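You operate a simulated robot arm through the tools that you are given. There is no shell and no other tool. Be economical: measure what you need, move in short steps, check, and stop when the job is done.

You run a simulated two-armed robot. Do the job below in one go: nothing can be reset, and whatever is moved stays where it is left.

## Task
Put two of the new filters from the top of the service trolley on the bare end of the slide top. Take the large coupler and put it on top of the silver platen. Any order will do. Set down upright: new filter, large coupler.

The check looks at the end state, three seconds after you hand in, the way a careful person would. Anything else that was tipped, shoved, dropped, spilled or broken makes it a failure.

## Robot
Two 7-joint arms with fingered hands on one trunk, on a base that drives. Base frame: it is fixed to the floor where the robot stands at the start and does not move with it; the origin is under the middle of the robot, x ahead of it, y to its left, z up. Readings come in m, rad, newtons and seconds.
The left shoulder is at the start at [0.023, 0.091, 1.377], the right one opposite. With the tool pointing down near the work surface each hand reaches from about 0.1 to 0.38 m from the robot's upright axis, wherever it stands, measured 20 degrees to its own side. Places, roughly: bare end of the slide top [-1.9, -0.1, 1]. Payload 2.1 kg a hand.
The TCP of each hand is the grasp point between the finger pads, 0.02 m short of the fingertips. In the tool frame z runs along the fingers and y along their closing line. The gripper opens to 0.068 m. The gripper's body begins 0.023 m behind the TCP. The gripper is a hand of 5 fingers: y runs from the thumb to the fingers, the wrist lies at [-0.01, -0.079, -0.131] in the tool frame, and closing takes about 1.5 s.
Orientation is that of the tool frame in the base frame, as [roll, pitch, yaw] about the fixed x, y, z axes, in that order (R = Rz(yaw) Ry(pitch) Rx(roll)). With the fingers straight down and the wrist toward the robot, the tool's x, y and z point along [0, 1, 0], [1, 0, 0] and [0, 0, -1] of the base frame.

## Interface
- The arms move only by the tool apply_moves. It takes "left_deltas", "right_deltas" or both (then of equal length, played together; a hand with none holds still); each is a list of rows, each an object (a shift or turn left out is 0, a gripper value left out holds the last) with "xyz": the shift along the tool's x, y, z in m, a list of three; "rot": the turn, a rotation vector about the tool's x, y, z in rad, a list of three. In form: [{"xyz": [tx, ty, tz], "rot": [rx, ry, rz]}, ...]. A call has 1 to 20 rows; each row is the pose to reach, as a shift and turn from the pose commanded when the call began, along the tool's axes at that moment. "left_claw" and "right_claw" are, for a hand that has rows, the gripper command, from -1 (shut) to 1 (fully open), values between in proportion, set as the call begins (left out, the last holds). Rows are played at 5 a second. More than 0.05 m and 0.15 rad between two rows, or a gripper value outside its range, and nothing of the call is played. Where a pose cannot be reached the arm comes as near as it can. A force on the tool above 40 N (or 10 N above the force at the start of the call, whichever is more), or a blocked arm, ends the call early, and 0.2 s more pass. Each finger travels about 0.153 m/s and halts on what it meets, pressing with about 32 N; the grip force reading is that of the motor and also rises with nothing between the fingers. The clock runs only during rows and for 0.2 s after the last one: add rows that repeat a pose to give the fingers time. The reply holds the time, the measured pose of the TCP, the force on the tool along the base axes, the opening and the grip force, in the units named above and with some noise, with the torque about the TCP (base axes, N m) and any sound that the robot's microphone picked up.
- Cameras (640 x 400 px; columns grow to the right, rows downward): "scene" is now at [0.0681, -0.0478, 1.5025]; the picture's right is [-0.66, -0.75, 0.00], its down [-0.62, 0.54, -0.58] and it looks along [0.43, -0.38, -0.82] (base axes); focal length 289 px, centre (320, 200). "left" rides on the left gripper at [-0.054, -0.058, -0.072] in its tool frame; the picture's right is [-0.57, -0.39, 0.73], its down [0.73, -0.64, 0.23] and it looks along [0.38, 0.66, 0.65] (tool axes); focal length 226 px, centre (320, 200). "right" rides on the right gripper at [0.054, -0.058, -0.072] in its tool frame; the picture's right is [-0.57, 0.39, -0.73], its down [-0.73, -0.64, 0.23] and it looks along [-0.38, 0.66, 0.65] (tool axes); focal length 226 px, centre (320, 200). There is no depth. A picture from a camera that has moved, and an enlarged one, comes with that camera's place and axes in the base frame and with its lens.
- capture(camera): a new picture of that camera. No time passes.
- move_column(by): slides the trunk up (or, below 0, down) by that many m; the arms and the scene camera ride with it, the base frame stays. It gives what a move gives, with no picture.
- roll_base(legs): drives the robot by 1 to 6 legs, each [ahead, left, turn to the left] in m, m and rad, along the robot's own axes; the way and the turn of a leg run together, so that a leg with both is an arc; at most 1.5 m and 3.142 rad a leg. The arms and the cameras ride along, it lands a little off, and it stops where it bumps. It gives what a move gives.
- finger_targets(index, middle, ring, little, thumb_bend, thumb_turn, hand): sets how far each is bent, from 0 (flat) to 1 (curled in); at 0.3 the hand is open as for a grip, at 0.7 the pads meet at the TCP. One left out holds its place. A second passes; each finger stops where it meets its share of the squeeze, and holds until it gets a number again. A gripper value or a shape takes the hand back. It gives what a move gives, with no picture; readings hold the bend of each and the force on index, middle, ring, little, thumb and palm. thumb_turn goes from beside the hand (0) to across from the fingers (1), as for a grip.
- set_grasp(shape, hand): the hand has 5 fingers and takes this shape, open, in about a second: jaw (thumb against the fingers, like two jaws); tri (thumb and two fingers); tip (a fingertip pinch); poke (one finger out to press); point (the index stretched); flat (the hand flat); cup (the hand cupped); fist (a fist). The gripper value then closes the fingers along that shape, each until it touches; the sizes above hold for jaw. It gives what a move gives, with no picture.
- turn_head(pan, tilt): turns the head with the scene camera to pan (to the left, within 1.501 rad either way) and tilt (down, from -0.506 to 1.204), counted from straight ahead of the robot. It gives what a move gives.
- close_up(camera, box): a new picture of the part [left, top, right, bottom] of that camera's present view, enlarged. No time passes.
- close_job(): hands the job in; it is judged then, once.

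Go step by step. Nothing tells you exact positions but the pictures and the camera data: compare them with the known pose of the tool, close in by small moves and look again before you grip or let go. The budget is 165 turns and 122 pictures, counting those below and the enlarged ones. Unless the task says otherwise, let go and move clear before handing in, and close with one line.

The tools are called after "Request:" as name(argument=value, ...) on one line, values as JSON. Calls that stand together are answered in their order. apply_moves: Moves the arms, as the interface text tells. Its arguments: {"type":"object","properties":{"left_deltas":{"type":"array","items":{"type":"object","properties":{"xyz":{"type":"array","items":{"type":"number"}},"rot":{"type":"array","items":{"type":"number"}}}}},"left_claw":{"type":"number"},"right_deltas":{"type":"array","items":{"type":"object","properties":{"xyz":{"type":"array","items":{"type":"number"}},"rot":{"type":"array","items":{"type":"number"}}}}},"right_claw":{"type":"number"}},"required":[]} The other tools are called the same way: move_column (by) slides the trunk up or down; set_grasp (shape, hand) gives the hand a shape; finger_targets (index, middle, ring, little, thumb_bend, thumb_turn, hand) moves the fingers one by one; roll_base (legs) drives the base; turn_head (pan, tilt) turns the head that bears the scene camera; capture (camera) takes a picture; close_up (camera, box) takes an enlarged picture of a part of a camera's view; close_job () hands the job in.

At the start:

```text
clock: 0.0
left_position: [0.2946, -0.0511, 1.1928]
left_tool_rot: [3.141, 0.0, 1.571]
left_ft_force: [0.7, 0.1, 0.5]
left_wrist_torque: [0.0, 0.0, -0.01]
left_grip_width: 0.0678
left_grip_force: 0.0
left_shape: jaw
left_bend: [0.3, 0.3, 0.3, 0.3, 0.3, 0.98]
left_finger forces: [0.0, 0.0, 0.0, 0.0, 0.0, 0.0]
right_position: [0.2091, -0.299, 1.1269]
right_tool_rot: [3.14, 0.001, 1.571]
right_ft_force: [0.0, 0.1, 0.9]
right_wrist_torque: [0.04, 0.0, 0.0]
right_grip_width: 0.0677
right_grip_force: 0.0
right_shape: jaw
right_bend: [0.3, 0.3, 0.3, 0.3, 0.3, 0.98]
right_finger forces: [0.0, 0.0, 0.0, 0.0, 0.0, 0.0]
trunk travel left (down, up): [-0.616, 0.287]
robot x, y, heading: [-0.0011, -0.0016, 0.002]
head pan, tilt: [-0.717, 0.956]
```

scene: 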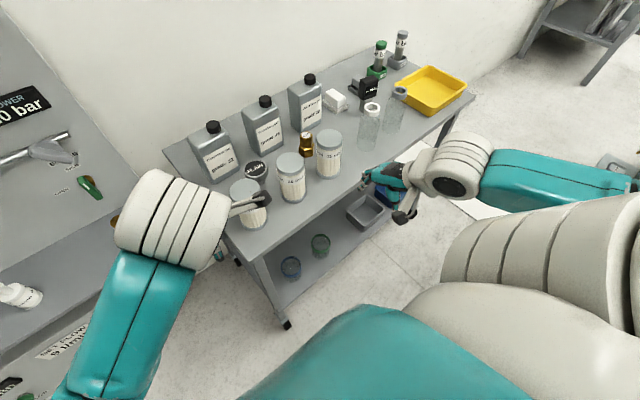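
right: 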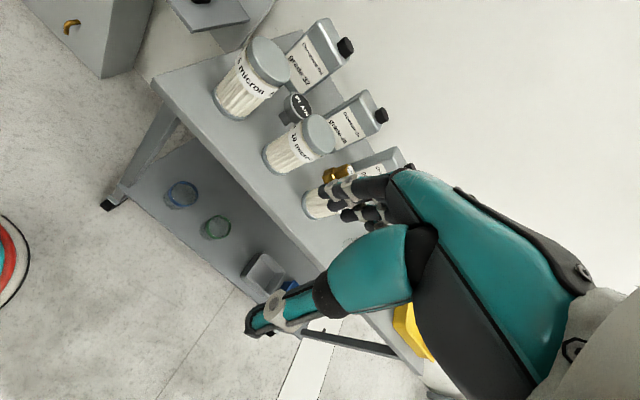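
left: 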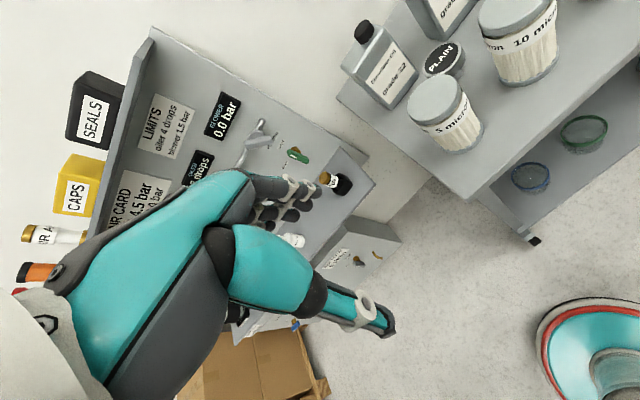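

I see the trolley ahead to the right with bottles and white pleated filters, and a panel to the left. I'll look closer at the trolley labels and around the room.

Request:
close_up(camera="scene", box=[160, 30, 480, 230])

Request:
turn_head(pan=1.4, tilt=0.5)

Request:
capture(camera="scene")

```text
2.00 times, centred on (320, 130) of scene
camera zoom: at [0.0681, -0.0478, 1.5025], right [-0.66, -0.75, 0.0], down [-0.62, 0.54, -0.58], along [0.43, -0.38, -0.82], focal length 578 px, centre (320, 340)
```

zoom: 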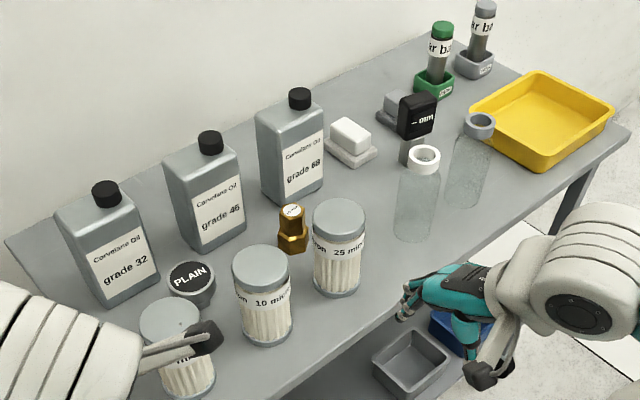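

```text
clock: 2.0
left_position: [0.2945, -0.0513, 1.1946]
left_tool_rot: [3.141, 0.001, 1.57]
left_ft_force: [-0.5, 0.1, -0.6]
left_wrist_torque: [-0.04, 0.0, 0.0]
left_grip_width: 0.0676
left_grip_force: 0.0
left_shape: jaw
left_bend: [0.3, 0.3, 0.3, 0.3, 0.3, 0.98]
left_finger forces: [0.0, 0.1, 0.1, 0.1, 0.0, 0.0]
right_position: [0.2094, -0.2975, 1.1258]
right_tool_rot: [-3.141, 0.002, 1.569]
right_ft_force: [0.5, -0.4, -0.3]
right_wrist_torque: [0.0, 0.02, 0.0]
right_grip_width: 0.0676
right_grip_force: 0.1
right_shape: jaw
right_bend: [0.3, 0.3, 0.3, 0.3, 0.3, 0.98]
right_finger forces: [0.0, 0.0, 0.0, 0.0, 0.1, 0.0]
trunk travel left (down, up): [-0.616, 0.287]
robot x, y, heading: [0.0032, -0.0012, -0.002]
head pan, tilt: [1.4, 0.499]
```

```text
117 pictures are left
camera scene: at [0.0291, 0.0894, 1.5405], right [0.99, -0.17, 0.0], down [-0.08, -0.47, -0.88], along [0.15, 0.87, -0.48], focal length 289 px, centre (320, 200)
```

scene: 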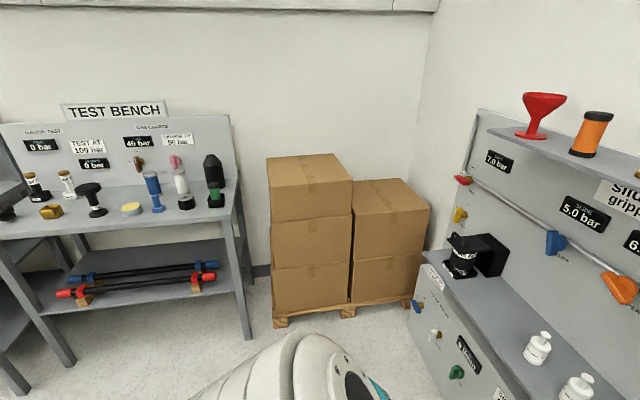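

The panel cabinet and a test bench are to the left. Next I look to the right, then turn the robot to see the slide behind.

Request:
turn_head(pan=-1.45, tilt=0.4)

Request:
capture(camera="scene")

Request:
turn_head(pan=0, tilt=0.6)

Request:
capture(camera="scene")

```text
clock: 4.5
left_position: [0.2947, -0.051, 1.1935]
left_tool_rot: [3.141, 0.0, 1.571]
left_ft_force: [0.0, 0.2, -0.6]
left_wrist_torque: [-0.02, -0.01, -0.01]
left_grip_width: 0.0676
left_grip_force: 0.0
left_shape: jaw
left_bend: [0.3, 0.3, 0.3, 0.3, 0.3, 0.98]
left_finger forces: [0.1, 0.0, 0.0, 0.0, 0.0, 0.1]
right_position: [0.2094, -0.2996, 1.1267]
right_tool_rot: [3.139, 0.0, 1.572]
right_ft_force: [-0.3, 0.1, 0.4]
right_wrist_torque: [-0.03, 0.0, -0.03]
right_grip_width: 0.0678
right_grip_force: 0.1
right_shape: jaw
right_bend: [0.3, 0.3, 0.3, 0.3, 0.3, 0.98]
right_finger forces: [0.1, 0.1, 0.1, 0.1, 0.0, 0.0]
trunk travel left (down, up): [-0.616, 0.287]
robot x, y, heading: [0.0029, -0.0014, 0.002]
head pan, tilt: [-1.45, 0.4]
```

```text
116 pictures are left
camera scene: at [0.0247, -0.0923, 1.5497], right [-0.99, -0.12, 0.0], down [-0.05, 0.39, -0.92], along [0.11, -0.91, -0.39], focal length 289 px, centre (320, 200)
```

scene: 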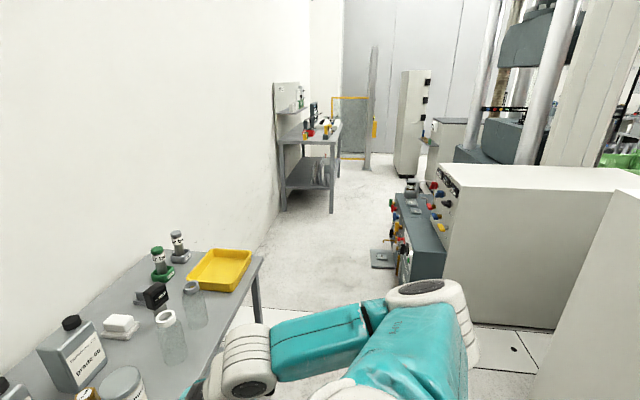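

```text
clock: 6.1
left_position: [0.2943, -0.052, 1.1931]
left_tool_rot: [-3.141, -0.001, 1.571]
left_ft_force: [-0.1, 0.5, -0.2]
left_wrist_torque: [0.02, 0.03, 0.0]
left_grip_width: 0.0676
left_grip_force: 0.0
left_shape: jaw
left_bend: [0.3, 0.3, 0.3, 0.3, 0.3, 0.98]
left_finger forces: [0.0, 0.1, 0.0, 0.0, 0.1, 0.0]
right_position: [0.2108, -0.2986, 1.1258]
right_tool_rot: [-3.141, 0.001, 1.57]
right_ft_force: [-0.8, 0.5, 0.2]
right_wrist_torque: [0.0, 0.01, 0.04]
right_grip_width: 0.0679
right_grip_force: 0.1
right_shape: jaw
right_bend: [0.3, 0.3, 0.3, 0.3, 0.3, 0.98]
right_finger forces: [0.0, 0.0, 0.0, 0.0, 0.1, 0.0]
trunk travel left (down, up): [-0.616, 0.287]
robot x, y, heading: [0.0024, 0.0021, 0.0]
head pan, tilt: [0.0, 0.6]
```

```text
115 pictures are left
camera scene: at [0.1019, -0.0004, 1.5314], right [0.0, -1.0, 0.0], down [-0.56, 0.0, -0.83], along [0.83, 0.0, -0.56], focal length 289 px, centre (320, 200)
```

scene: 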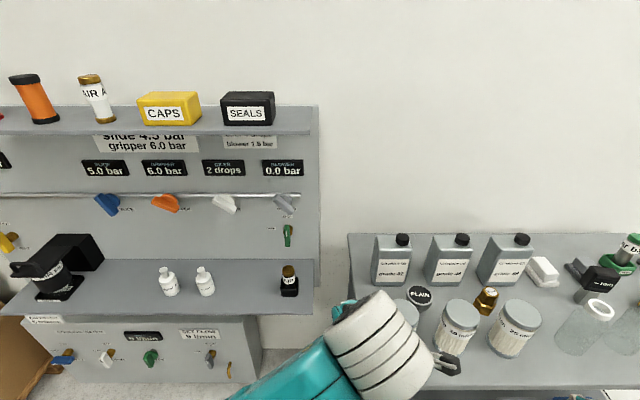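

The trolley stands ahead to the right, its top about 0.8 m high. I turn in place to see behind.

Request:
roll_base(legs=[[0, 0, 1.57]])

Request:
turn_head(pan=0.7, tilt=0.4)

Request:
capture(camera="scene")

Request:
turn_head(pan=1.5, tilt=0.4)

Request:
capture(camera="scene")

```text
clock: 10.3
left_position: [0.0517, 0.2938, 1.1933]
left_tool_rot: [3.141, 0.0, -3.14]
left_ft_force: [0.3, 0.4, -0.1]
left_wrist_torque: [0.0, -0.02, -0.01]
left_grip_width: 0.0676
left_grip_force: 0.1
left_shape: jaw
left_bend: [0.3, 0.3, 0.3, 0.3, 0.3, 0.98]
left_finger forces: [0.0, 0.0, 0.0, 0.0, 0.1, 0.0]
right_position: [0.2997, 0.2095, 1.1264]
right_tool_rot: [3.141, 0.001, 3.141]
right_ft_force: [0.8, 0.1, 0.1]
right_wrist_torque: [-0.01, 0.02, -0.03]
right_grip_width: 0.0679
right_grip_force: 0.0
right_shape: jaw
right_bend: [0.3, 0.3, 0.3, 0.3, 0.3, 0.98]
right_finger forces: [0.0, 0.0, 0.0, 0.1, 0.0, 0.0]
trunk travel left (down, up): [-0.616, 0.287]
robot x, y, heading: [-0.0006, -0.0013, 1.566]
head pan, tilt: [0.0, 0.6]
```

```text
clock: 11.4
left_position: [0.0517, 0.2951, 1.1937]
left_tool_rot: [-3.141, 0.0, 3.141]
left_ft_force: [0.7, -0.8, 0.2]
left_wrist_torque: [0.01, 0.01, -0.04]
left_grip_width: 0.0677
left_grip_force: 0.1
left_shape: jaw
left_bend: [0.3, 0.3, 0.3, 0.3, 0.3, 0.98]
left_finger forces: [0.0, 0.0, 0.0, 0.0, 0.0, 0.1]
right_position: [0.2998, 0.2098, 1.1263]
right_tool_rot: [-3.142, -0.001, 3.139]
right_ft_force: [-0.3, 0.0, -0.2]
right_wrist_torque: [0.01, -0.02, -0.02]
right_grip_width: 0.0678
right_grip_force: 0.0
right_shape: jaw
right_bend: [0.3, 0.3, 0.3, 0.3, 0.3, 0.98]
right_finger forces: [0.1, 0.0, 0.0, 0.1, 0.0, 0.0]
trunk travel left (down, up): [-0.616, 0.287]
robot x, y, heading: [0.0036, -0.0022, 1.574]
head pan, tilt: [0.7, 0.4]
```

```text
114 pictures are left
camera scene: at [-0.0597, 0.0847, 1.5496], right [0.77, 0.64, 0.0], down [0.25, -0.3, -0.92], along [-0.59, 0.71, -0.39], focal length 289 px, centre (320, 200)
```

scene: 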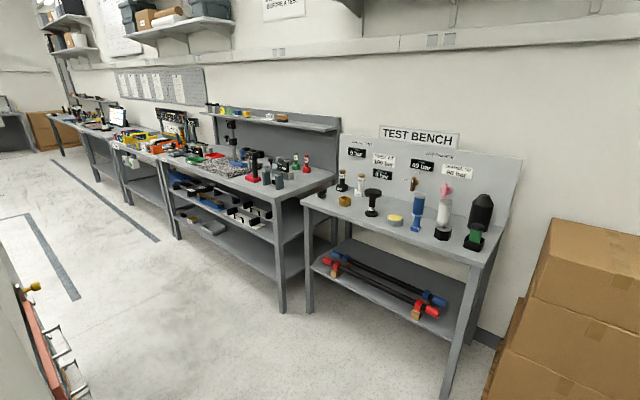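

```text
clock: 12.5
left_position: [0.0511, 0.2955, 1.1935]
left_tool_rot: [-3.141, 0.0, -3.141]
left_ft_force: [0.1, 0.7, 0.2]
left_wrist_torque: [0.03, 0.02, 0.01]
left_grip_width: 0.0677
left_grip_force: 0.0
left_shape: jaw
left_bend: [0.3, 0.3, 0.3, 0.3, 0.3, 0.98]
left_finger forces: [0.1, 0.0, 0.0, 0.1, 0.0, 0.1]
right_position: [0.2993, 0.2093, 1.127]
right_tool_rot: [3.141, -0.002, 3.139]
right_ft_force: [1.1, 0.2, 0.1]
right_wrist_torque: [0.01, 0.0, -0.02]
right_grip_width: 0.0677
right_grip_force: 0.0
right_shape: jaw
right_bend: [0.3, 0.3, 0.3, 0.3, 0.3, 0.98]
right_finger forces: [0.1, 0.0, 0.0, 0.0, 0.1, 0.0]
trunk travel left (down, up): [-0.616, 0.287]
robot x, y, heading: [-0.0005, -0.0002, 1.572]
head pan, tilt: [1.499, 0.4]
```

```text
113 pictures are left
camera scene: at [-0.0925, 0.0206, 1.5497], right [0.07, 1.0, 0.0], down [0.39, -0.03, -0.92], along [-0.92, 0.07, -0.39], focal length 289 px, centre (320, 200)
```

scene: 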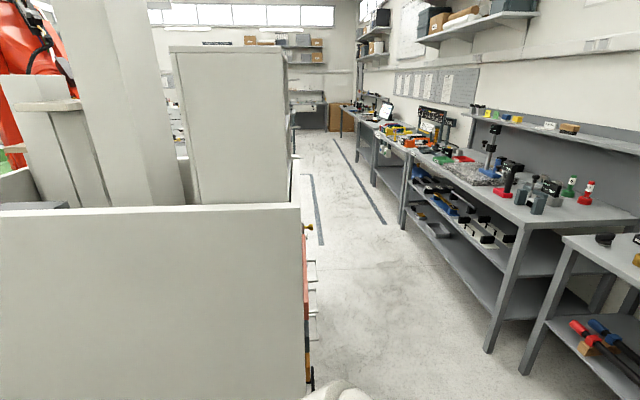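

The slide lies behind a white panel, reachable from the aisle. I drive into the aisle and look at the test bench and slide.

Request:
roll_base(legs=[[0.5, 0, 0], [0, 0, 1.57], [1.1, 0, 0]])

Request:
turn_head(pan=0.9, tilt=0.6)

Request:
capture(camera="scene")

Request:
turn_head(pan=-0.9, tilt=0.5)

Request:
capture(camera="scene")

```text
clock: 24.5
left_position: [-1.3868, 0.509, 1.1932]
left_tool_rot: [3.141, 0.0, -1.532]
left_ft_force: [-0.5, 0.0, 0.6]
left_wrist_torque: [0.0, -0.02, -0.01]
left_grip_width: 0.0675
left_grip_force: 0.2
left_shape: jaw
left_bend: [0.3, 0.3, 0.3, 0.3, 0.3, 0.98]
left_finger forces: [0.0, 0.0, 0.1, 0.0, 0.1, 0.1]
right_position: [-1.3124, 0.7613, 1.1268]
right_tool_rot: [-3.141, 0.001, -1.532]
right_ft_force: [0.1, -0.9, -1.2]
right_wrist_torque: [-0.01, -0.02, 0.0]
right_grip_width: 0.0678
right_grip_force: 0.1
right_shape: jaw
right_bend: [0.3, 0.3, 0.3, 0.3, 0.3, 0.98]
right_finger forces: [0.1, 0.0, 0.1, 0.0, 0.0, 0.1]
trunk travel left (down, up): [-0.616, 0.287]
robot x, y, heading: [-1.0885, 0.4729, -3.104]
head pan, tilt: [1.499, 0.4]
```

```text
clock: 25.5
left_position: [-1.3867, 0.5101, 1.194]
left_tool_rot: [3.14, -0.001, -1.533]
left_ft_force: [0.3, -0.5, -0.6]
left_wrist_torque: [0.01, -0.02, 0.02]
left_grip_width: 0.0677
left_grip_force: 0.0
left_shape: jaw
left_bend: [0.3, 0.3, 0.3, 0.3, 0.3, 0.98]
left_finger forces: [0.0, 0.0, 0.1, 0.1, 0.1, 0.0]
right_position: [-1.3118, 0.7616, 1.1264]
right_tool_rot: [3.141, 0.001, -1.532]
right_ft_force: [0.3, -0.4, 0.7]
right_wrist_torque: [-0.01, 0.02, -0.01]
right_grip_width: 0.0678
right_grip_force: 0.1
right_shape: jaw
right_bend: [0.3, 0.3, 0.3, 0.3, 0.3, 0.98]
right_finger forces: [0.0, 0.0, 0.0, 0.1, 0.1, 0.0]
trunk travel left (down, up): [-0.616, 0.287]
robot x, y, heading: [-1.0925, 0.4705, -3.101]
head pan, tilt: [0.901, 0.6]
```

```text
112 pictures are left
camera scene: at [-1.1564, 0.3983, 1.5315], right [-0.81, 0.59, 0.0], down [0.33, 0.46, -0.83], along [-0.49, -0.67, -0.56], focal length 289 px, centre (320, 200)
```

scene: 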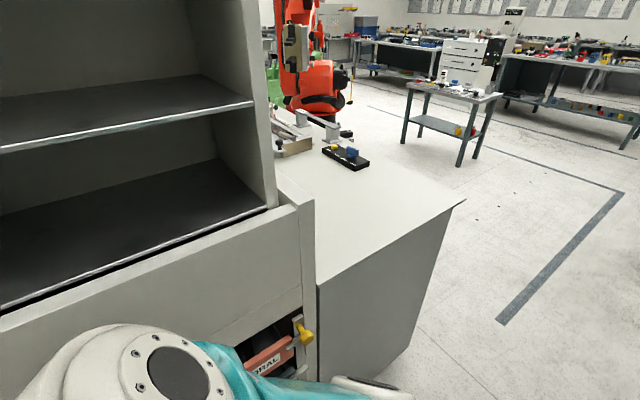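

```text
clock: 27.3
left_position: [-1.387, 0.511, 1.1938]
left_tool_rot: [-3.141, 0.0, -1.532]
left_ft_force: [-1.5, 1.4, 1.1]
left_wrist_torque: [0.0, -0.01, 0.0]
left_grip_width: 0.0678
left_grip_force: 0.1
left_shape: jaw
left_bend: [0.3, 0.3, 0.3, 0.3, 0.3, 0.98]
left_finger forces: [0.1, 0.0, 0.1, 0.0, 0.0, 0.0]
right_position: [-1.3115, 0.7609, 1.127]
right_tool_rot: [-3.14, 0.0, -1.53]
right_ft_force: [-0.3, -0.5, -0.2]
right_wrist_torque: [-0.01, 0.0, -0.02]
right_grip_width: 0.0676
right_grip_force: 0.2
right_shape: jaw
right_bend: [0.3, 0.3, 0.3, 0.3, 0.3, 0.98]
right_finger forces: [0.1, 0.0, 0.1, 0.0, 0.0, 0.0]
trunk travel left (down, up): [-0.616, 0.287]
robot x, y, heading: [-1.0882, 0.4711, -3.105]
head pan, tilt: [-0.901, 0.499]
```

```text
111 pictures are left
camera scene: at [-1.1635, 0.5388, 1.5405], right [0.76, 0.65, 0.0], down [0.31, -0.36, -0.88], along [-0.57, 0.67, -0.48], focal length 289 px, centre (320, 200)
```

scene: 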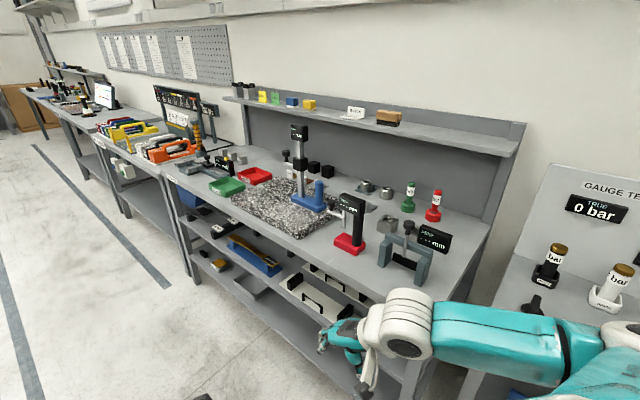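

The white slide top with its bare near end is at about x −1.4…−2.0, y<0.04. Now I look for the coupler on the benches.

Request:
turn_head(pan=-1.5, tilt=0.6)

Request:
capture(camera="scene")

Request:
turn_head(pan=-0.2, tilt=0.3)

Request:
capture(camera="scene")

```text
clock: 28.3
left_position: [-1.3871, 0.5104, 1.1939]
left_tool_rot: [3.141, 0.0, -1.533]
left_ft_force: [-0.1, -0.3, -0.7]
left_wrist_torque: [-0.03, 0.06, -0.01]
left_grip_width: 0.0679
left_grip_force: 0.0
left_shape: jaw
left_bend: [0.3, 0.3, 0.3, 0.3, 0.3, 0.98]
left_finger forces: [0.0, 0.0, 0.0, 0.1, 0.1, 0.1]
right_position: [-1.3111, 0.7615, 1.1265]
right_tool_rot: [-3.141, 0.0, -1.533]
right_ft_force: [0.8, -1.2, 0.1]
right_wrist_torque: [0.0, -0.01, 0.01]
right_grip_width: 0.0677
right_grip_force: 0.2
right_shape: jaw
right_bend: [0.3, 0.3, 0.3, 0.3, 0.3, 0.98]
right_finger forces: [0.1, 0.0, 0.1, 0.1, 0.1, 0.0]
trunk travel left (down, up): [-0.616, 0.287]
robot x, y, heading: [-1.0869, 0.4692, -3.096]
head pan, tilt: [-1.499, 0.6]
```

```text
110 pictures are left
camera scene: at [-1.1141, 0.5576, 1.5314], right [0.99, 0.11, 0.0], down [0.06, -0.56, -0.83], along [-0.09, 0.82, -0.56], focal length 289 px, centre (320, 200)
```

scene: 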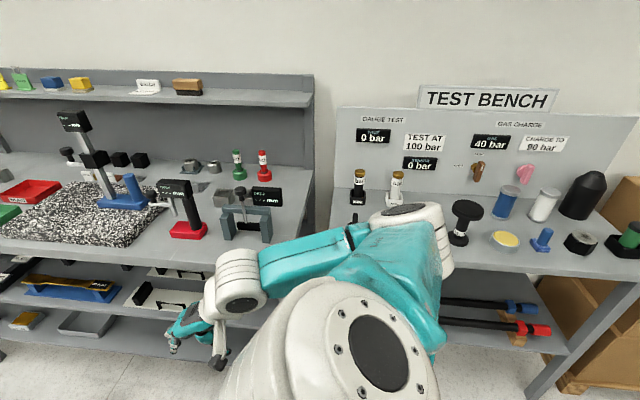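

```text
clock: 29.8
left_position: [-1.3864, 0.5093, 1.1938]
left_tool_rot: [-3.141, -0.001, -1.531]
left_ft_force: [-0.3, -1.2, 0.2]
left_wrist_torque: [0.0, 0.03, 0.01]
left_grip_width: 0.068
left_grip_force: 0.0
left_shape: jaw
left_bend: [0.3, 0.3, 0.3, 0.3, 0.3, 0.98]
left_finger forces: [0.0, 0.1, 0.0, 0.0, 0.1, 0.1]
right_position: [-1.3109, 0.7618, 1.1277]
right_tool_rot: [-3.14, 0.001, -1.532]
right_ft_force: [0.0, 0.9, -0.2]
right_wrist_torque: [-0.02, 0.02, -0.01]
right_grip_width: 0.0678
right_grip_force: 0.0
right_shape: jaw
right_bend: [0.3, 0.3, 0.3, 0.3, 0.3, 0.98]
right_finger forces: [0.1, 0.0, 0.0, 0.0, 0.0, 0.0]
trunk travel left (down, up): [-0.616, 0.287]
robot x, y, heading: [-1.0874, 0.4662, -3.107]
head pan, tilt: [-0.201, 0.3]
```

```text
109 pictures are left
camera scene: at [-1.1964, 0.4849, 1.5589], right [0.16, 0.99, 0.0], down [0.29, -0.05, -0.96], along [-0.94, 0.15, -0.3], focal length 289 px, centre (320, 200)
```

scene: 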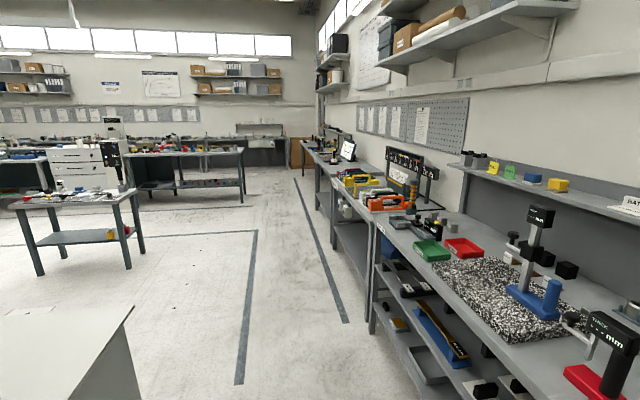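

I don't yet see a coupler for sure; I back up along the bench to view the hidden brass part.

Request:
roll_base(legs=[[-0.6, 0, 0]])

Request:
turn_head(pan=-1.2, tilt=0.6)

Request:
capture(camera="scene")

Request:
close_up(camera="scene", box=[240, 100, 560, 300])

```text
clock: 33.2
left_position: [-0.7878, 0.533, 1.1936]
left_tool_rot: [-3.141, -0.002, -1.535]
left_ft_force: [0.0, -0.1, 0.3]
left_wrist_torque: [0.02, 0.02, 0.03]
left_grip_width: 0.0676
left_grip_force: 0.0
left_shape: jaw
left_bend: [0.3, 0.3, 0.3, 0.3, 0.3, 0.98]
left_finger forces: [0.0, 0.1, 0.1, 0.0, 0.0, 0.0]
right_position: [-0.7123, 0.7851, 1.1264]
right_tool_rot: [-3.142, -0.001, -1.534]
right_ft_force: [-0.6, -0.5, -0.1]
right_wrist_torque: [0.02, -0.05, 0.0]
right_grip_width: 0.0677
right_grip_force: 0.1
right_shape: jaw
right_bend: [0.3, 0.3, 0.3, 0.3, 0.3, 0.98]
right_finger forces: [0.0, 0.0, 0.0, 0.0, 0.1, 0.0]
trunk travel left (down, up): [-0.616, 0.287]
robot x, y, heading: [-0.4938, 0.4916, -3.101]
head pan, tilt: [-0.201, 0.3]
```

```text
clock: 34.5
left_position: [-0.7877, 0.5332, 1.1938]
left_tool_rot: [3.141, 0.001, -1.535]
left_ft_force: [-0.2, 0.0, -0.5]
left_wrist_torque: [0.01, 0.01, -0.03]
left_grip_width: 0.0677
left_grip_force: 0.1
left_shape: jaw
left_bend: [0.3, 0.3, 0.3, 0.3, 0.3, 0.98]
left_finger forces: [0.0, 0.1, 0.0, 0.1, 0.1, 0.0]
right_position: [-0.712, 0.7836, 1.1281]
right_tool_rot: [3.139, 0.0, -1.536]
right_ft_force: [-0.5, 0.1, 1.0]
right_wrist_torque: [-0.01, -0.03, 0.02]
right_grip_width: 0.0676
right_grip_force: 0.0
right_shape: jaw
right_bend: [0.3, 0.3, 0.3, 0.3, 0.3, 0.98]
right_finger forces: [0.0, 0.0, 0.0, 0.0, 0.0, 0.0]
trunk travel left (down, up): [-0.616, 0.287]
robot x, y, heading: [-0.4927, 0.4948, -3.103]
head pan, tilt: [-1.201, 0.6]
```

```text
108 pictures are left
camera scene: at [-0.5411, 0.5734, 1.5314], right [0.92, 0.4, 0.0], down [0.22, -0.52, -0.83], along [-0.33, 0.76, -0.56], focal length 289 px, centre (320, 200)
```

scene: 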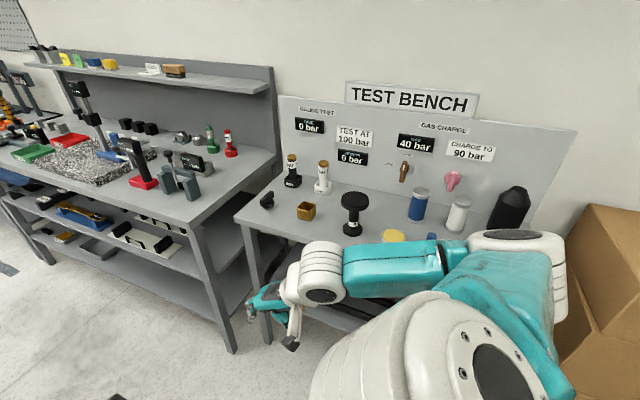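

```text
2.00 times, centred on (400, 200) of scene
camera zoom: at [-0.5411, 0.5734, 1.5314], right [0.92, 0.4, 0.0], down [0.22, -0.52, -0.83], along [-0.33, 0.76, -0.56], focal length 578 px, centre (160, 200)
```

zoom: 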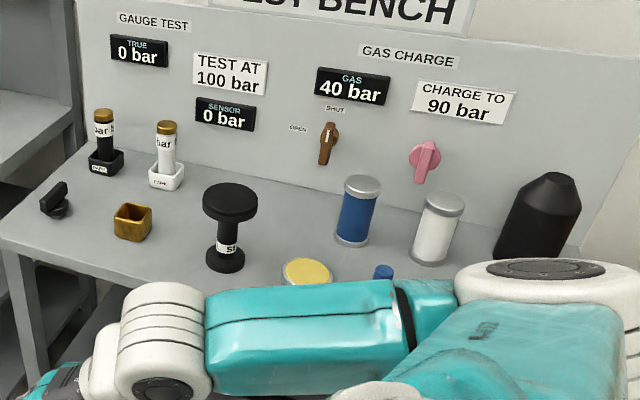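

No coupler obvious here. I return to the start spot facing −y to look at the press and far bench.

Request:
roll_base(legs=[[-0.42, 0, 0], [0, 0, 1.53], [0.5, 0, 0]])

Request:
turn_head(pan=-0.1, tilt=0.3)

Request:
capture(camera="scene")

Request:
close_up(camera="scene", box=[240, 60, 560, 260])

```text
clock: 43.3
left_position: [-0.1324, -0.2811, 1.1935]
left_tool_rot: [3.14, 0.001, -0.013]
left_ft_force: [-0.1, -0.2, 0.4]
left_wrist_torque: [0.0, -0.01, 0.0]
left_grip_width: 0.0677
left_grip_force: 0.0
left_shape: jaw
left_bend: [0.3, 0.3, 0.3, 0.3, 0.3, 0.98]
left_finger forces: [0.0, 0.0, 0.0, 0.0, 0.0, 0.1]
right_position: [-0.3784, -0.1934, 1.1261]
right_tool_rot: [3.14, 0.0, -0.01]
right_ft_force: [0.0, -0.6, 0.0]
right_wrist_torque: [0.02, 0.05, -0.01]
right_grip_width: 0.0677
right_grip_force: 0.0
right_shape: jaw
right_bend: [0.3, 0.3, 0.3, 0.3, 0.3, 0.98]
right_finger forces: [0.0, 0.1, 0.0, 0.1, 0.0, 0.0]
trunk travel left (down, up): [-0.616, 0.287]
robot x, y, heading: [-0.079, 0.0173, -1.585]
head pan, tilt: [-1.201, 0.6]
```

```text
clock: 44.6
left_position: [-0.1318, -0.2801, 1.1938]
left_tool_rot: [-3.139, 0.001, -0.012]
left_ft_force: [-0.3, -0.5, 0.4]
left_wrist_torque: [0.0, -0.01, -0.01]
left_grip_width: 0.0676
left_grip_force: 0.0
left_shape: jaw
left_bend: [0.3, 0.3, 0.3, 0.3, 0.3, 0.98]
left_finger forces: [0.0, 0.0, 0.1, 0.0, 0.1, 0.0]
right_position: [-0.3795, -0.1925, 1.1272]
right_tool_rot: [3.141, 0.001, -0.013]
right_ft_force: [-0.9, -0.5, 0.1]
right_wrist_torque: [0.0, 0.01, 0.01]
right_grip_width: 0.0677
right_grip_force: 0.0
right_shape: jaw
right_bend: [0.3, 0.3, 0.3, 0.3, 0.3, 0.98]
right_finger forces: [0.0, 0.0, 0.0, 0.0, 0.1, 0.1]
trunk travel left (down, up): [-0.616, 0.287]
robot x, y, heading: [-0.0758, 0.0177, -1.585]
head pan, tilt: [-0.099, 0.3]
```

```text
106 pictures are left
camera scene: at [-0.0883, -0.0928, 1.5589], right [-0.99, 0.11, 0.0], down [0.03, 0.29, -0.96], along [-0.11, -0.95, -0.3], focal length 289 px, centre (320, 200)
```

scene: 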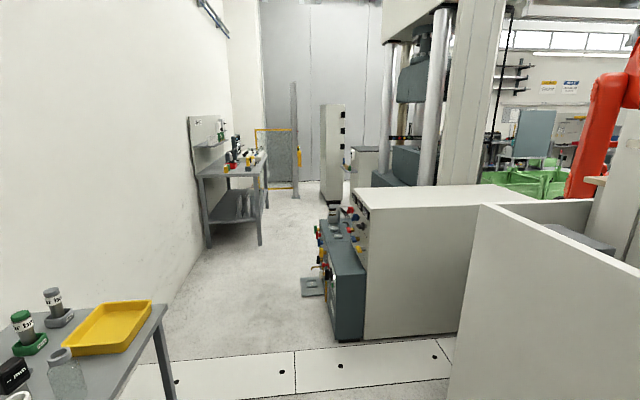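

```text
2.00 times, centred on (400, 160) of scene
camera zoom: at [-0.0883, -0.0928, 1.5589], right [-0.99, 0.11, 0.0], down [0.03, 0.29, -0.96], along [-0.11, -0.95, -0.3], focal length 578 px, centre (160, 280)
```

zoom: 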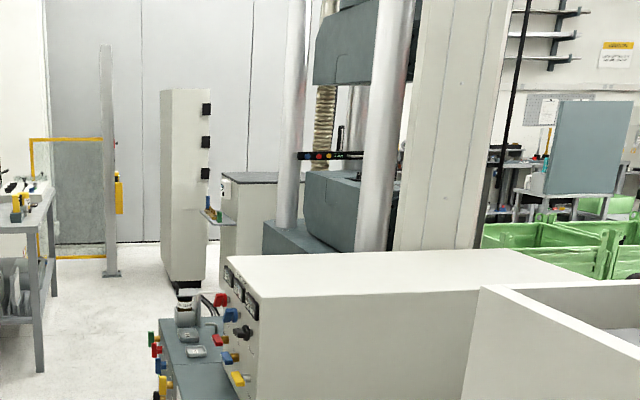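

The hydraulic power unit and press stand to the south. I drive closer to inspect what lies there.

Request:
roll_base(legs=[[1.4, 0.1, 0]])

Request:
turn_head(pan=-0.35, tilt=0.5)

Request:
capture(camera="scene")

Request:
turn_head(pan=0.1, tilt=0.3)

Request:
capture(camera="scene")

```text
clock: 51.6
left_position: [-0.011, -1.6838, 1.1938]
left_tool_rot: [3.141, -0.002, 0.023]
left_ft_force: [0.5, -0.1, 1.1]
left_wrist_torque: [0.01, -0.01, 0.0]
left_grip_width: 0.0677
left_grip_force: 0.1
left_shape: jaw
left_bend: [0.3, 0.3, 0.3, 0.3, 0.3, 0.98]
left_finger forces: [0.0, 0.0, 0.0, 0.1, 0.0, 0.1]
right_position: [-0.2617, -1.6042, 1.1264]
right_tool_rot: [3.141, 0.0, 0.024]
right_ft_force: [0.0, -0.6, 0.2]
right_wrist_torque: [0.0, -0.04, -0.03]
right_grip_width: 0.0674
right_grip_force: 0.0
right_shape: jaw
right_bend: [0.3, 0.3, 0.3, 0.3, 0.3, 0.98]
right_finger forces: [0.0, 0.0, 0.0, 0.0, 0.1, 0.0]
trunk travel left (down, up): [-0.616, 0.287]
robot x, y, heading: [0.0347, -1.3862, -1.551]
head pan, tilt: [-0.099, 0.3]
```

```text
clock: 52.4
left_position: [-0.0127, -1.6835, 1.1938]
left_tool_rot: [-3.141, 0.001, 0.025]
left_ft_force: [-0.5, -0.6, 0.2]
left_wrist_torque: [-0.01, 0.0, 0.01]
left_grip_width: 0.0677
left_grip_force: 0.1
left_shape: jaw
left_bend: [0.3, 0.3, 0.3, 0.3, 0.3, 0.98]
left_finger forces: [0.0, 0.0, 0.0, 0.1, 0.0, 0.0]
right_position: [-0.2628, -1.6054, 1.1256]
right_tool_rot: [3.141, 0.001, 0.022]
right_ft_force: [0.3, 0.0, -0.6]
right_wrist_torque: [0.03, -0.01, -0.01]
right_grip_width: 0.0676
right_grip_force: 0.0
right_shape: jaw
right_bend: [0.3, 0.3, 0.3, 0.3, 0.3, 0.98]
right_finger forces: [0.1, 0.0, 0.1, 0.1, 0.0, 0.0]
trunk travel left (down, up): [-0.616, 0.287]
robot x, y, heading: [0.035, -1.3871, -1.547]
head pan, tilt: [-0.351, 0.499]
```

```text
104 pictures are left
camera scene: at [0.0038, -1.4879, 1.5406], right [-0.95, 0.32, 0.0], down [0.15, 0.45, -0.88], along [-0.28, -0.83, -0.48], focal length 289 px, centre (320, 200)
```

scene: 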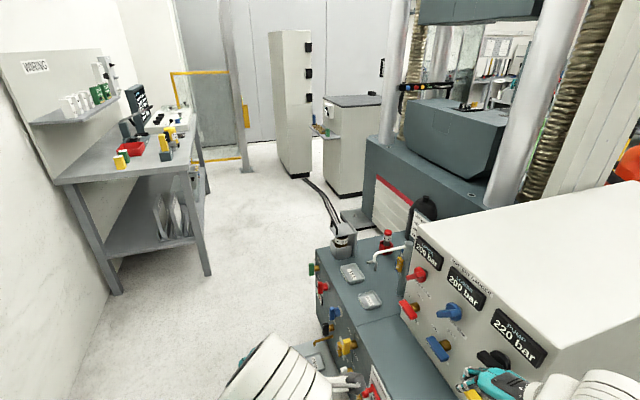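

```text
clock: 53.3
left_position: [-0.0113, -1.6841, 1.195]
left_tool_rot: [-3.14, -0.001, 0.023]
left_ft_force: [-0.1, -0.1, -0.4]
left_wrist_torque: [0.01, -0.03, -0.01]
left_grip_width: 0.0675
left_grip_force: 0.1
left_shape: jaw
left_bend: [0.3, 0.3, 0.3, 0.3, 0.3, 0.98]
left_finger forces: [0.1, 0.0, 0.0, 0.0, 0.0, 0.1]
right_position: [-0.2606, -1.6041, 1.1258]
right_tool_rot: [3.141, -0.001, 0.025]
right_ft_force: [0.1, -0.4, 0.2]
right_wrist_torque: [0.02, -0.03, 0.02]
right_grip_width: 0.0676
right_grip_force: 0.1
right_shape: jaw
right_bend: [0.3, 0.3, 0.3, 0.3, 0.3, 0.98]
right_finger forces: [0.0, 0.0, 0.0, 0.0, 0.0, 0.0]
trunk travel left (down, up): [-0.616, 0.287]
robot x, y, heading: [0.0335, -1.393, -1.546]
head pan, tilt: [0.099, 0.3]
```

```text
103 pictures are left
camera scene: at [0.0443, -1.4944, 1.5589], right [-0.99, -0.12, 0.0], down [-0.04, 0.29, -0.96], along [0.12, -0.95, -0.3], focal length 289 px, centre (320, 200)
```

scene: 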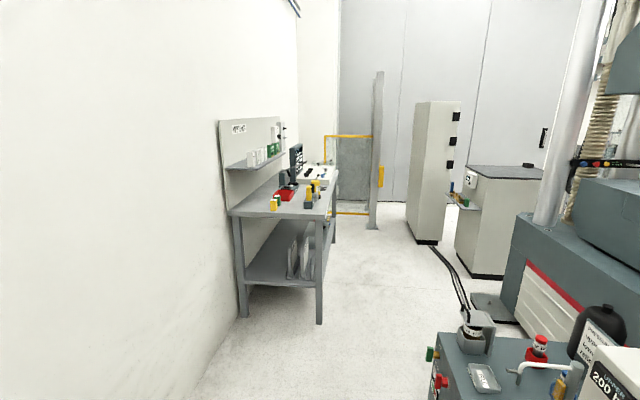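

I zoom in on the press area and the wiring bench.

Request:
close_up(camera="scene", box=[210, 100, 370, 200])

Request:
close_up(camera="scene", box=[420, 200, 640, 400])

Request:
turn_head(pan=-0.8, tilt=0.2)

Request:
capture(camera="scene")

```text
4.00 times, centred on (290, 150) of scene
camera zoom: at [0.0443, -1.4944, 1.5589], right [-0.99, -0.12, 0.0], down [-0.04, 0.29, -0.96], along [0.12, -0.95, -0.3], focal length 1156 px, centre (440, 400)
```

zoom: 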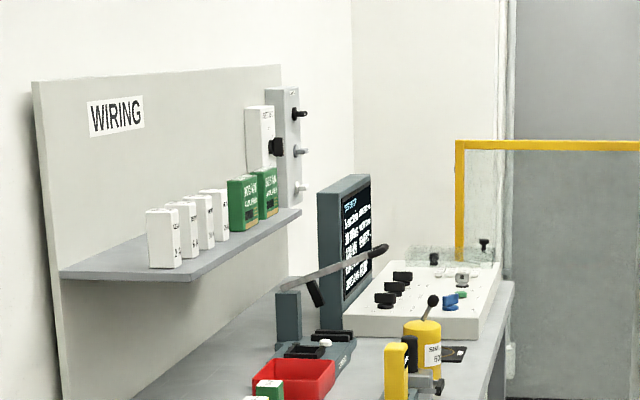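

```text
2.00 times, centred on (530, 300) of scene
camera zoom: at [0.0443, -1.4944, 1.5589], right [-0.99, -0.12, 0.0], down [-0.04, 0.29, -0.96], along [0.12, -0.95, -0.3], focal length 578 px, centre (-100, 0)
```

zoom: 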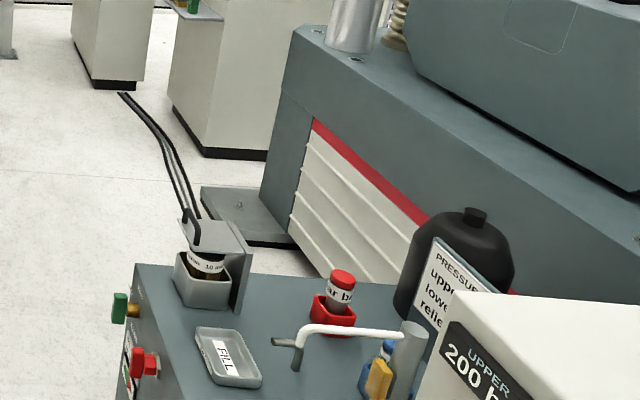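

```text
clock: 54.5
left_position: [-0.0101, -1.6847, 1.194]
left_tool_rot: [-3.141, 0.0, 0.025]
left_ft_force: [0.5, -0.3, 0.8]
left_wrist_torque: [0.05, 0.01, -0.01]
left_grip_width: 0.0679
left_grip_force: 0.0
left_shape: jaw
left_bend: [0.3, 0.3, 0.3, 0.3, 0.3, 0.98]
left_finger forces: [0.1, 0.0, 0.1, 0.0, 0.0, 0.1]
right_position: [-0.2604, -1.6051, 1.1263]
right_tool_rot: [3.141, -0.001, 0.021]
right_ft_force: [0.2, -0.2, -0.9]
right_wrist_torque: [0.01, -0.02, -0.04]
right_grip_width: 0.0678
right_grip_force: 0.1
right_shape: jaw
right_bend: [0.3, 0.3, 0.3, 0.3, 0.3, 0.98]
right_finger forces: [0.0, 0.0, 0.0, 0.0, 0.1, 0.1]
trunk travel left (down, up): [-0.616, 0.287]
robot x, y, heading: [0.0318, -1.3879, -1.546]
head pan, tilt: [-0.799, 0.201]
```

```text
100 pictures are left
camera scene: at [-0.0323, -1.4683, 1.5682], right [-0.71, 0.7, 0.0], down [0.14, 0.14, -0.98], along [-0.69, -0.7, -0.2], focal length 289 px, centre (320, 200)
```

scene: 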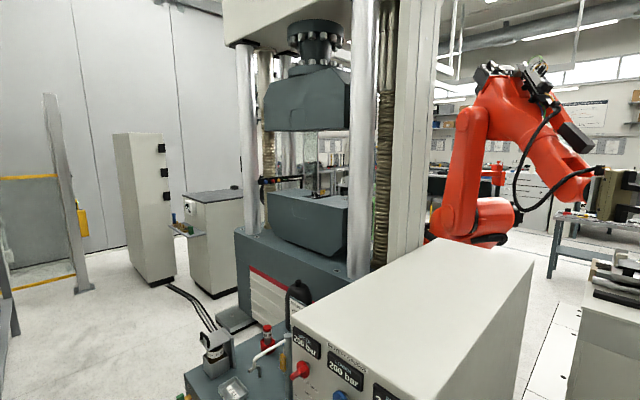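

The press is a tensile frame; platens and couplers may sit on the tables at the far west. I go back up the aisle and head west.

Request:
roll_base(legs=[[-1.45, 0, 0], [-0.45, 0, 0], [0, 0, -1.6], [1.5, 0, 0], [0.9, 0, 0]])

Request:
turn_head(pan=0.6, tilt=0.3)

Request:
capture(camera="scene")

Request:
turn_head(pan=1.45, tilt=0.4)

Request:
capture(camera="scene")

Request:
turn_head(pan=-0.5, tilt=0.3)

Request:
capture(camera="scene")

```text
clock: 79.4
left_position: [-2.7379, 0.5739, 1.1927]
left_tool_rot: [-3.14, -0.001, -1.576]
left_ft_force: [0.4, 0.0, 0.8]
left_wrist_torque: [0.0, -0.02, -0.01]
left_grip_width: 0.0678
left_grip_force: 0.1
left_shape: jaw
left_bend: [0.3, 0.3, 0.3, 0.3, 0.3, 0.98]
left_finger forces: [0.1, 0.0, 0.0, 0.0, 0.1, 0.1]
right_position: [-2.6516, 0.8218, 1.1253]
right_tool_rot: [-3.141, 0.0, -1.576]
right_ft_force: [0.3, -0.6, 0.2]
right_wrist_torque: [0.0, -0.01, 0.01]
right_grip_width: 0.068
right_grip_force: 0.0
right_shape: jaw
right_bend: [0.3, 0.3, 0.3, 0.3, 0.3, 0.98]
right_finger forces: [0.1, 0.0, 0.0, 0.0, 0.1, 0.1]
trunk travel left (down, up): [-0.616, 0.287]
robot x, y, heading: [-2.446, 0.5219, 3.139]
head pan, tilt: [-0.799, 0.201]
```

```text
clock: 80.9
left_position: [-2.7391, 0.5739, 1.1938]
left_tool_rot: [3.141, 0.0, -1.576]
left_ft_force: [-1.4, -0.5, 0.0]
left_wrist_torque: [0.0, -0.02, -0.03]
left_grip_width: 0.0678
left_grip_force: 0.0
left_shape: jaw
left_bend: [0.3, 0.3, 0.3, 0.3, 0.3, 0.98]
left_finger forces: [0.0, 0.0, 0.0, 0.0, 0.0, 0.1]
right_position: [-2.6518, 0.823, 1.1272]
right_tool_rot: [-3.14, -0.001, -1.574]
right_ft_force: [0.1, -0.8, 0.3]
right_wrist_torque: [0.03, -0.02, 0.04]
right_grip_width: 0.0677
right_grip_force: 0.0
right_shape: jaw
right_bend: [0.3, 0.3, 0.3, 0.3, 0.3, 0.98]
right_finger forces: [0.0, 0.0, 0.0, 0.0, 0.0, 0.0]
trunk travel left (down, up): [-0.616, 0.287]
robot x, y, heading: [-2.4421, 0.5191, 3.135]
head pan, tilt: [0.6, 0.3]
```

```text
99 pictures are left
camera scene: at [-2.5351, 0.4693, 1.5589], right [-0.56, 0.83, 0.0], down [0.24, 0.17, -0.96], along [-0.79, -0.54, -0.3], focal length 289 px, centre (320, 200)
```

scene: 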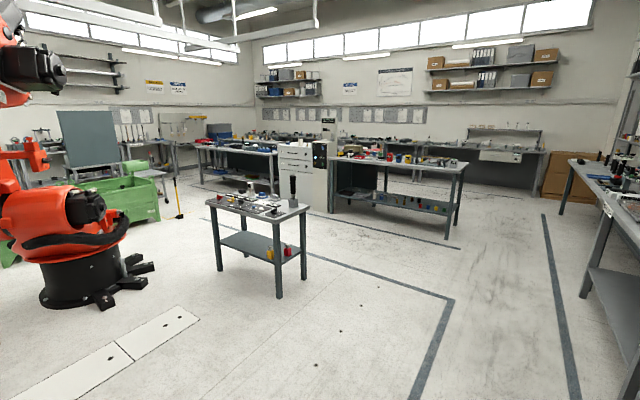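

```text
clock: 82.1
left_position: [-2.7372, 0.5745, 1.1939]
left_tool_rot: [-3.141, -0.001, -1.575]
left_ft_force: [0.1, 0.5, -0.4]
left_wrist_torque: [-0.02, -0.01, 0.03]
left_grip_width: 0.0676
left_grip_force: 0.0
left_shape: jaw
left_bend: [0.3, 0.3, 0.3, 0.3, 0.3, 0.98]
left_finger forces: [0.1, 0.0, 0.0, 0.1, 0.0, 0.1]
right_position: [-2.6523, 0.8215, 1.1268]
right_tool_rot: [-3.14, 0.0, -1.578]
right_ft_force: [-0.4, 0.3, -0.2]
right_wrist_torque: [0.0, 0.0, 0.01]
right_grip_width: 0.0675
right_grip_force: 0.0
right_shape: jaw
right_bend: [0.3, 0.3, 0.3, 0.3, 0.3, 0.98]
right_finger forces: [0.1, 0.0, 0.1, 0.1, 0.0, 0.0]
trunk travel left (down, up): [-0.616, 0.287]
robot x, y, heading: [-2.4422, 0.5224, 3.134]
head pan, tilt: [1.45, 0.4]
```

```text
98 pictures are left
camera scene: at [-2.4694, 0.4297, 1.5497], right [-0.99, 0.13, 0.0], down [0.05, 0.39, -0.92], along [-0.12, -0.91, -0.39], focal length 289 px, centre (320, 200)
```

scene: 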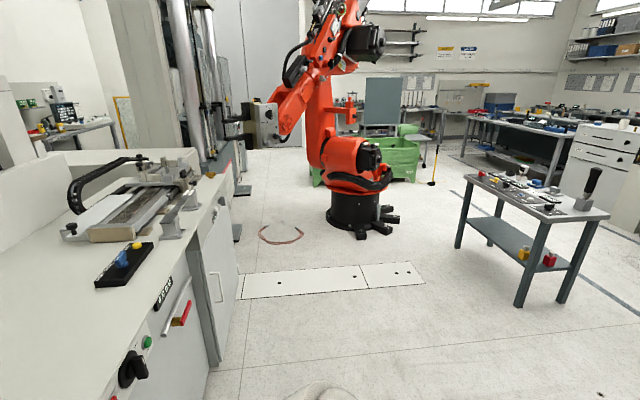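

```text
clock: 84.0
left_position: [-2.7378, 0.5747, 1.1932]
left_tool_rot: [-3.14, 0.001, -1.575]
left_ft_force: [-0.2, 0.1, 0.0]
left_wrist_torque: [0.01, 0.02, 0.0]
left_grip_width: 0.0678
left_grip_force: 0.0
left_shape: jaw
left_bend: [0.3, 0.3, 0.3, 0.3, 0.3, 0.98]
left_finger forces: [0.0, 0.0, 0.1, 0.0, 0.0, 0.0]
right_position: [-2.6523, 0.8218, 1.1264]
right_tool_rot: [3.141, 0.001, -1.577]
right_ft_force: [0.6, 0.8, 0.0]
right_wrist_torque: [-0.02, 0.05, 0.02]
right_grip_width: 0.0677
right_grip_force: 0.0
right_shape: jaw
right_bend: [0.3, 0.3, 0.3, 0.3, 0.3, 0.98]
right_finger forces: [0.1, 0.1, 0.1, 0.0, 0.1, 0.0]
trunk travel left (down, up): [-0.616, 0.287]
robot x, y, heading: [-2.441, 0.522, 3.139]
head pan, tilt: [-0.499, 0.3]
```

```text
97 pictures are left
camera scene: at [-2.5395, 0.5666, 1.5589], right [0.48, 0.88, 0.0], down [0.26, -0.14, -0.96], along [-0.84, 0.46, -0.3], focal length 289 px, centre (320, 200)
```

scene: 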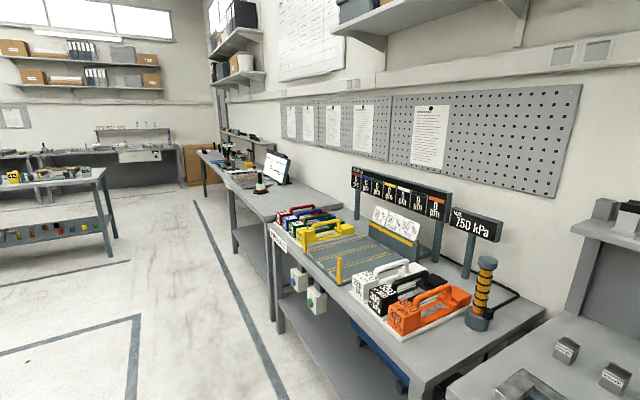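

Many tables here. I zoom in on the small table, the wall benches and the slide.

Request:
close_up(camera="scene", box=[190, 110, 350, 210])

Request:
close_up(camera="scene", box=[0, 110, 160, 210])

Request:
turn_head(pan=1.0, tilt=0.35)

Request:
close_up(camera="scene", box=[250, 120, 450, 245])

Request:
close_up(camera="scene", box=[400, 60, 640, 210])

```text
4.00 times, centred on (270, 160) of scene
camera zoom: at [-2.5395, 0.5666, 1.5589], right [0.48, 0.88, 0.0], down [0.26, -0.14, -0.96], along [-0.84, 0.46, -0.3], focal length 1156 px, centre (520, 360)
```

zoom: 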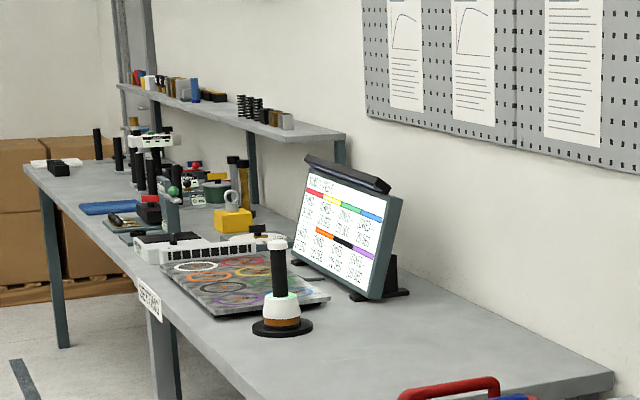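

```text
4.00 times, centred on (80, 160) of scene
camera zoom: at [-2.5395, 0.5666, 1.5589], right [0.48, 0.88, 0.0], down [0.26, -0.14, -0.96], along [-0.84, 0.46, -0.3], focal length 1156 px, centre (1280, 360)
```

zoom: 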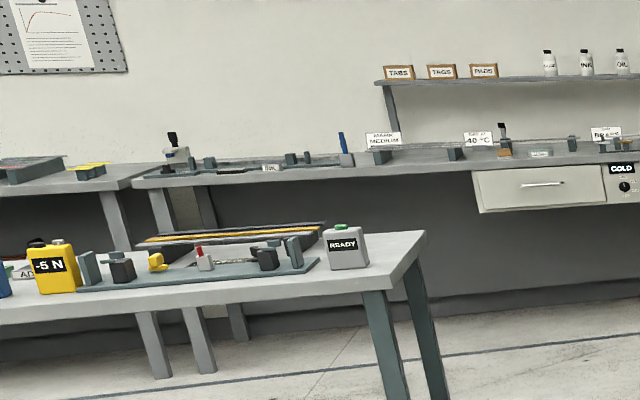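

```text
clock: 85.6
left_position: [-2.738, 0.5731, 1.193]
left_tool_rot: [-3.142, -0.001, -1.576]
left_ft_force: [0.1, 0.0, 0.0]
left_wrist_torque: [0.01, -0.02, 0.0]
left_grip_width: 0.0679
left_grip_force: 0.0
left_shape: jaw
left_bend: [0.3, 0.3, 0.3, 0.3, 0.3, 0.98]
left_finger forces: [0.0, 0.0, 0.1, 0.1, 0.1, 0.1]
right_position: [-2.6515, 0.8214, 1.1265]
right_tool_rot: [3.14, 0.0, -1.575]
right_ft_force: [0.4, -0.3, -0.4]
right_wrist_torque: [-0.04, 0.0, 0.0]
right_grip_width: 0.0676
right_grip_force: 0.1
right_shape: jaw
right_bend: [0.3, 0.3, 0.3, 0.3, 0.3, 0.98]
right_finger forces: [0.1, 0.0, 0.0, 0.0, 0.0, 0.1]
trunk travel left (down, up): [-0.616, 0.287]
robot x, y, heading: [-2.4436, 0.5192, 3.137]
head pan, tilt: [1.0, 0.351]
```

```text
3.20 times, centred on (350, 182) of scene
camera zoom: at [-2.5085, 0.4435, 1.5542], right [-0.84, 0.54, 0.0], down [0.19, 0.29, -0.94], along [-0.51, -0.79, -0.34], focal length 924 px, centre (224, 256)
```

zoom: 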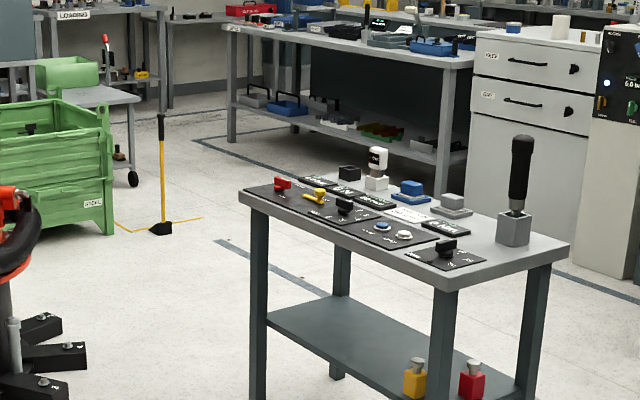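

```text
2.67 times, centred on (520, 135) of scene
camera zoom: at [-2.5085, 0.4435, 1.5542], right [-0.84, 0.54, 0.0], down [0.19, 0.29, -0.94], along [-0.51, -0.79, -0.34], focal length 770 px, centre (-213, 373)
```

zoom: 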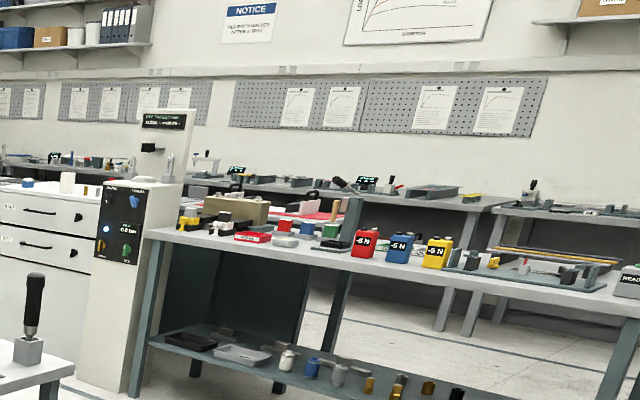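

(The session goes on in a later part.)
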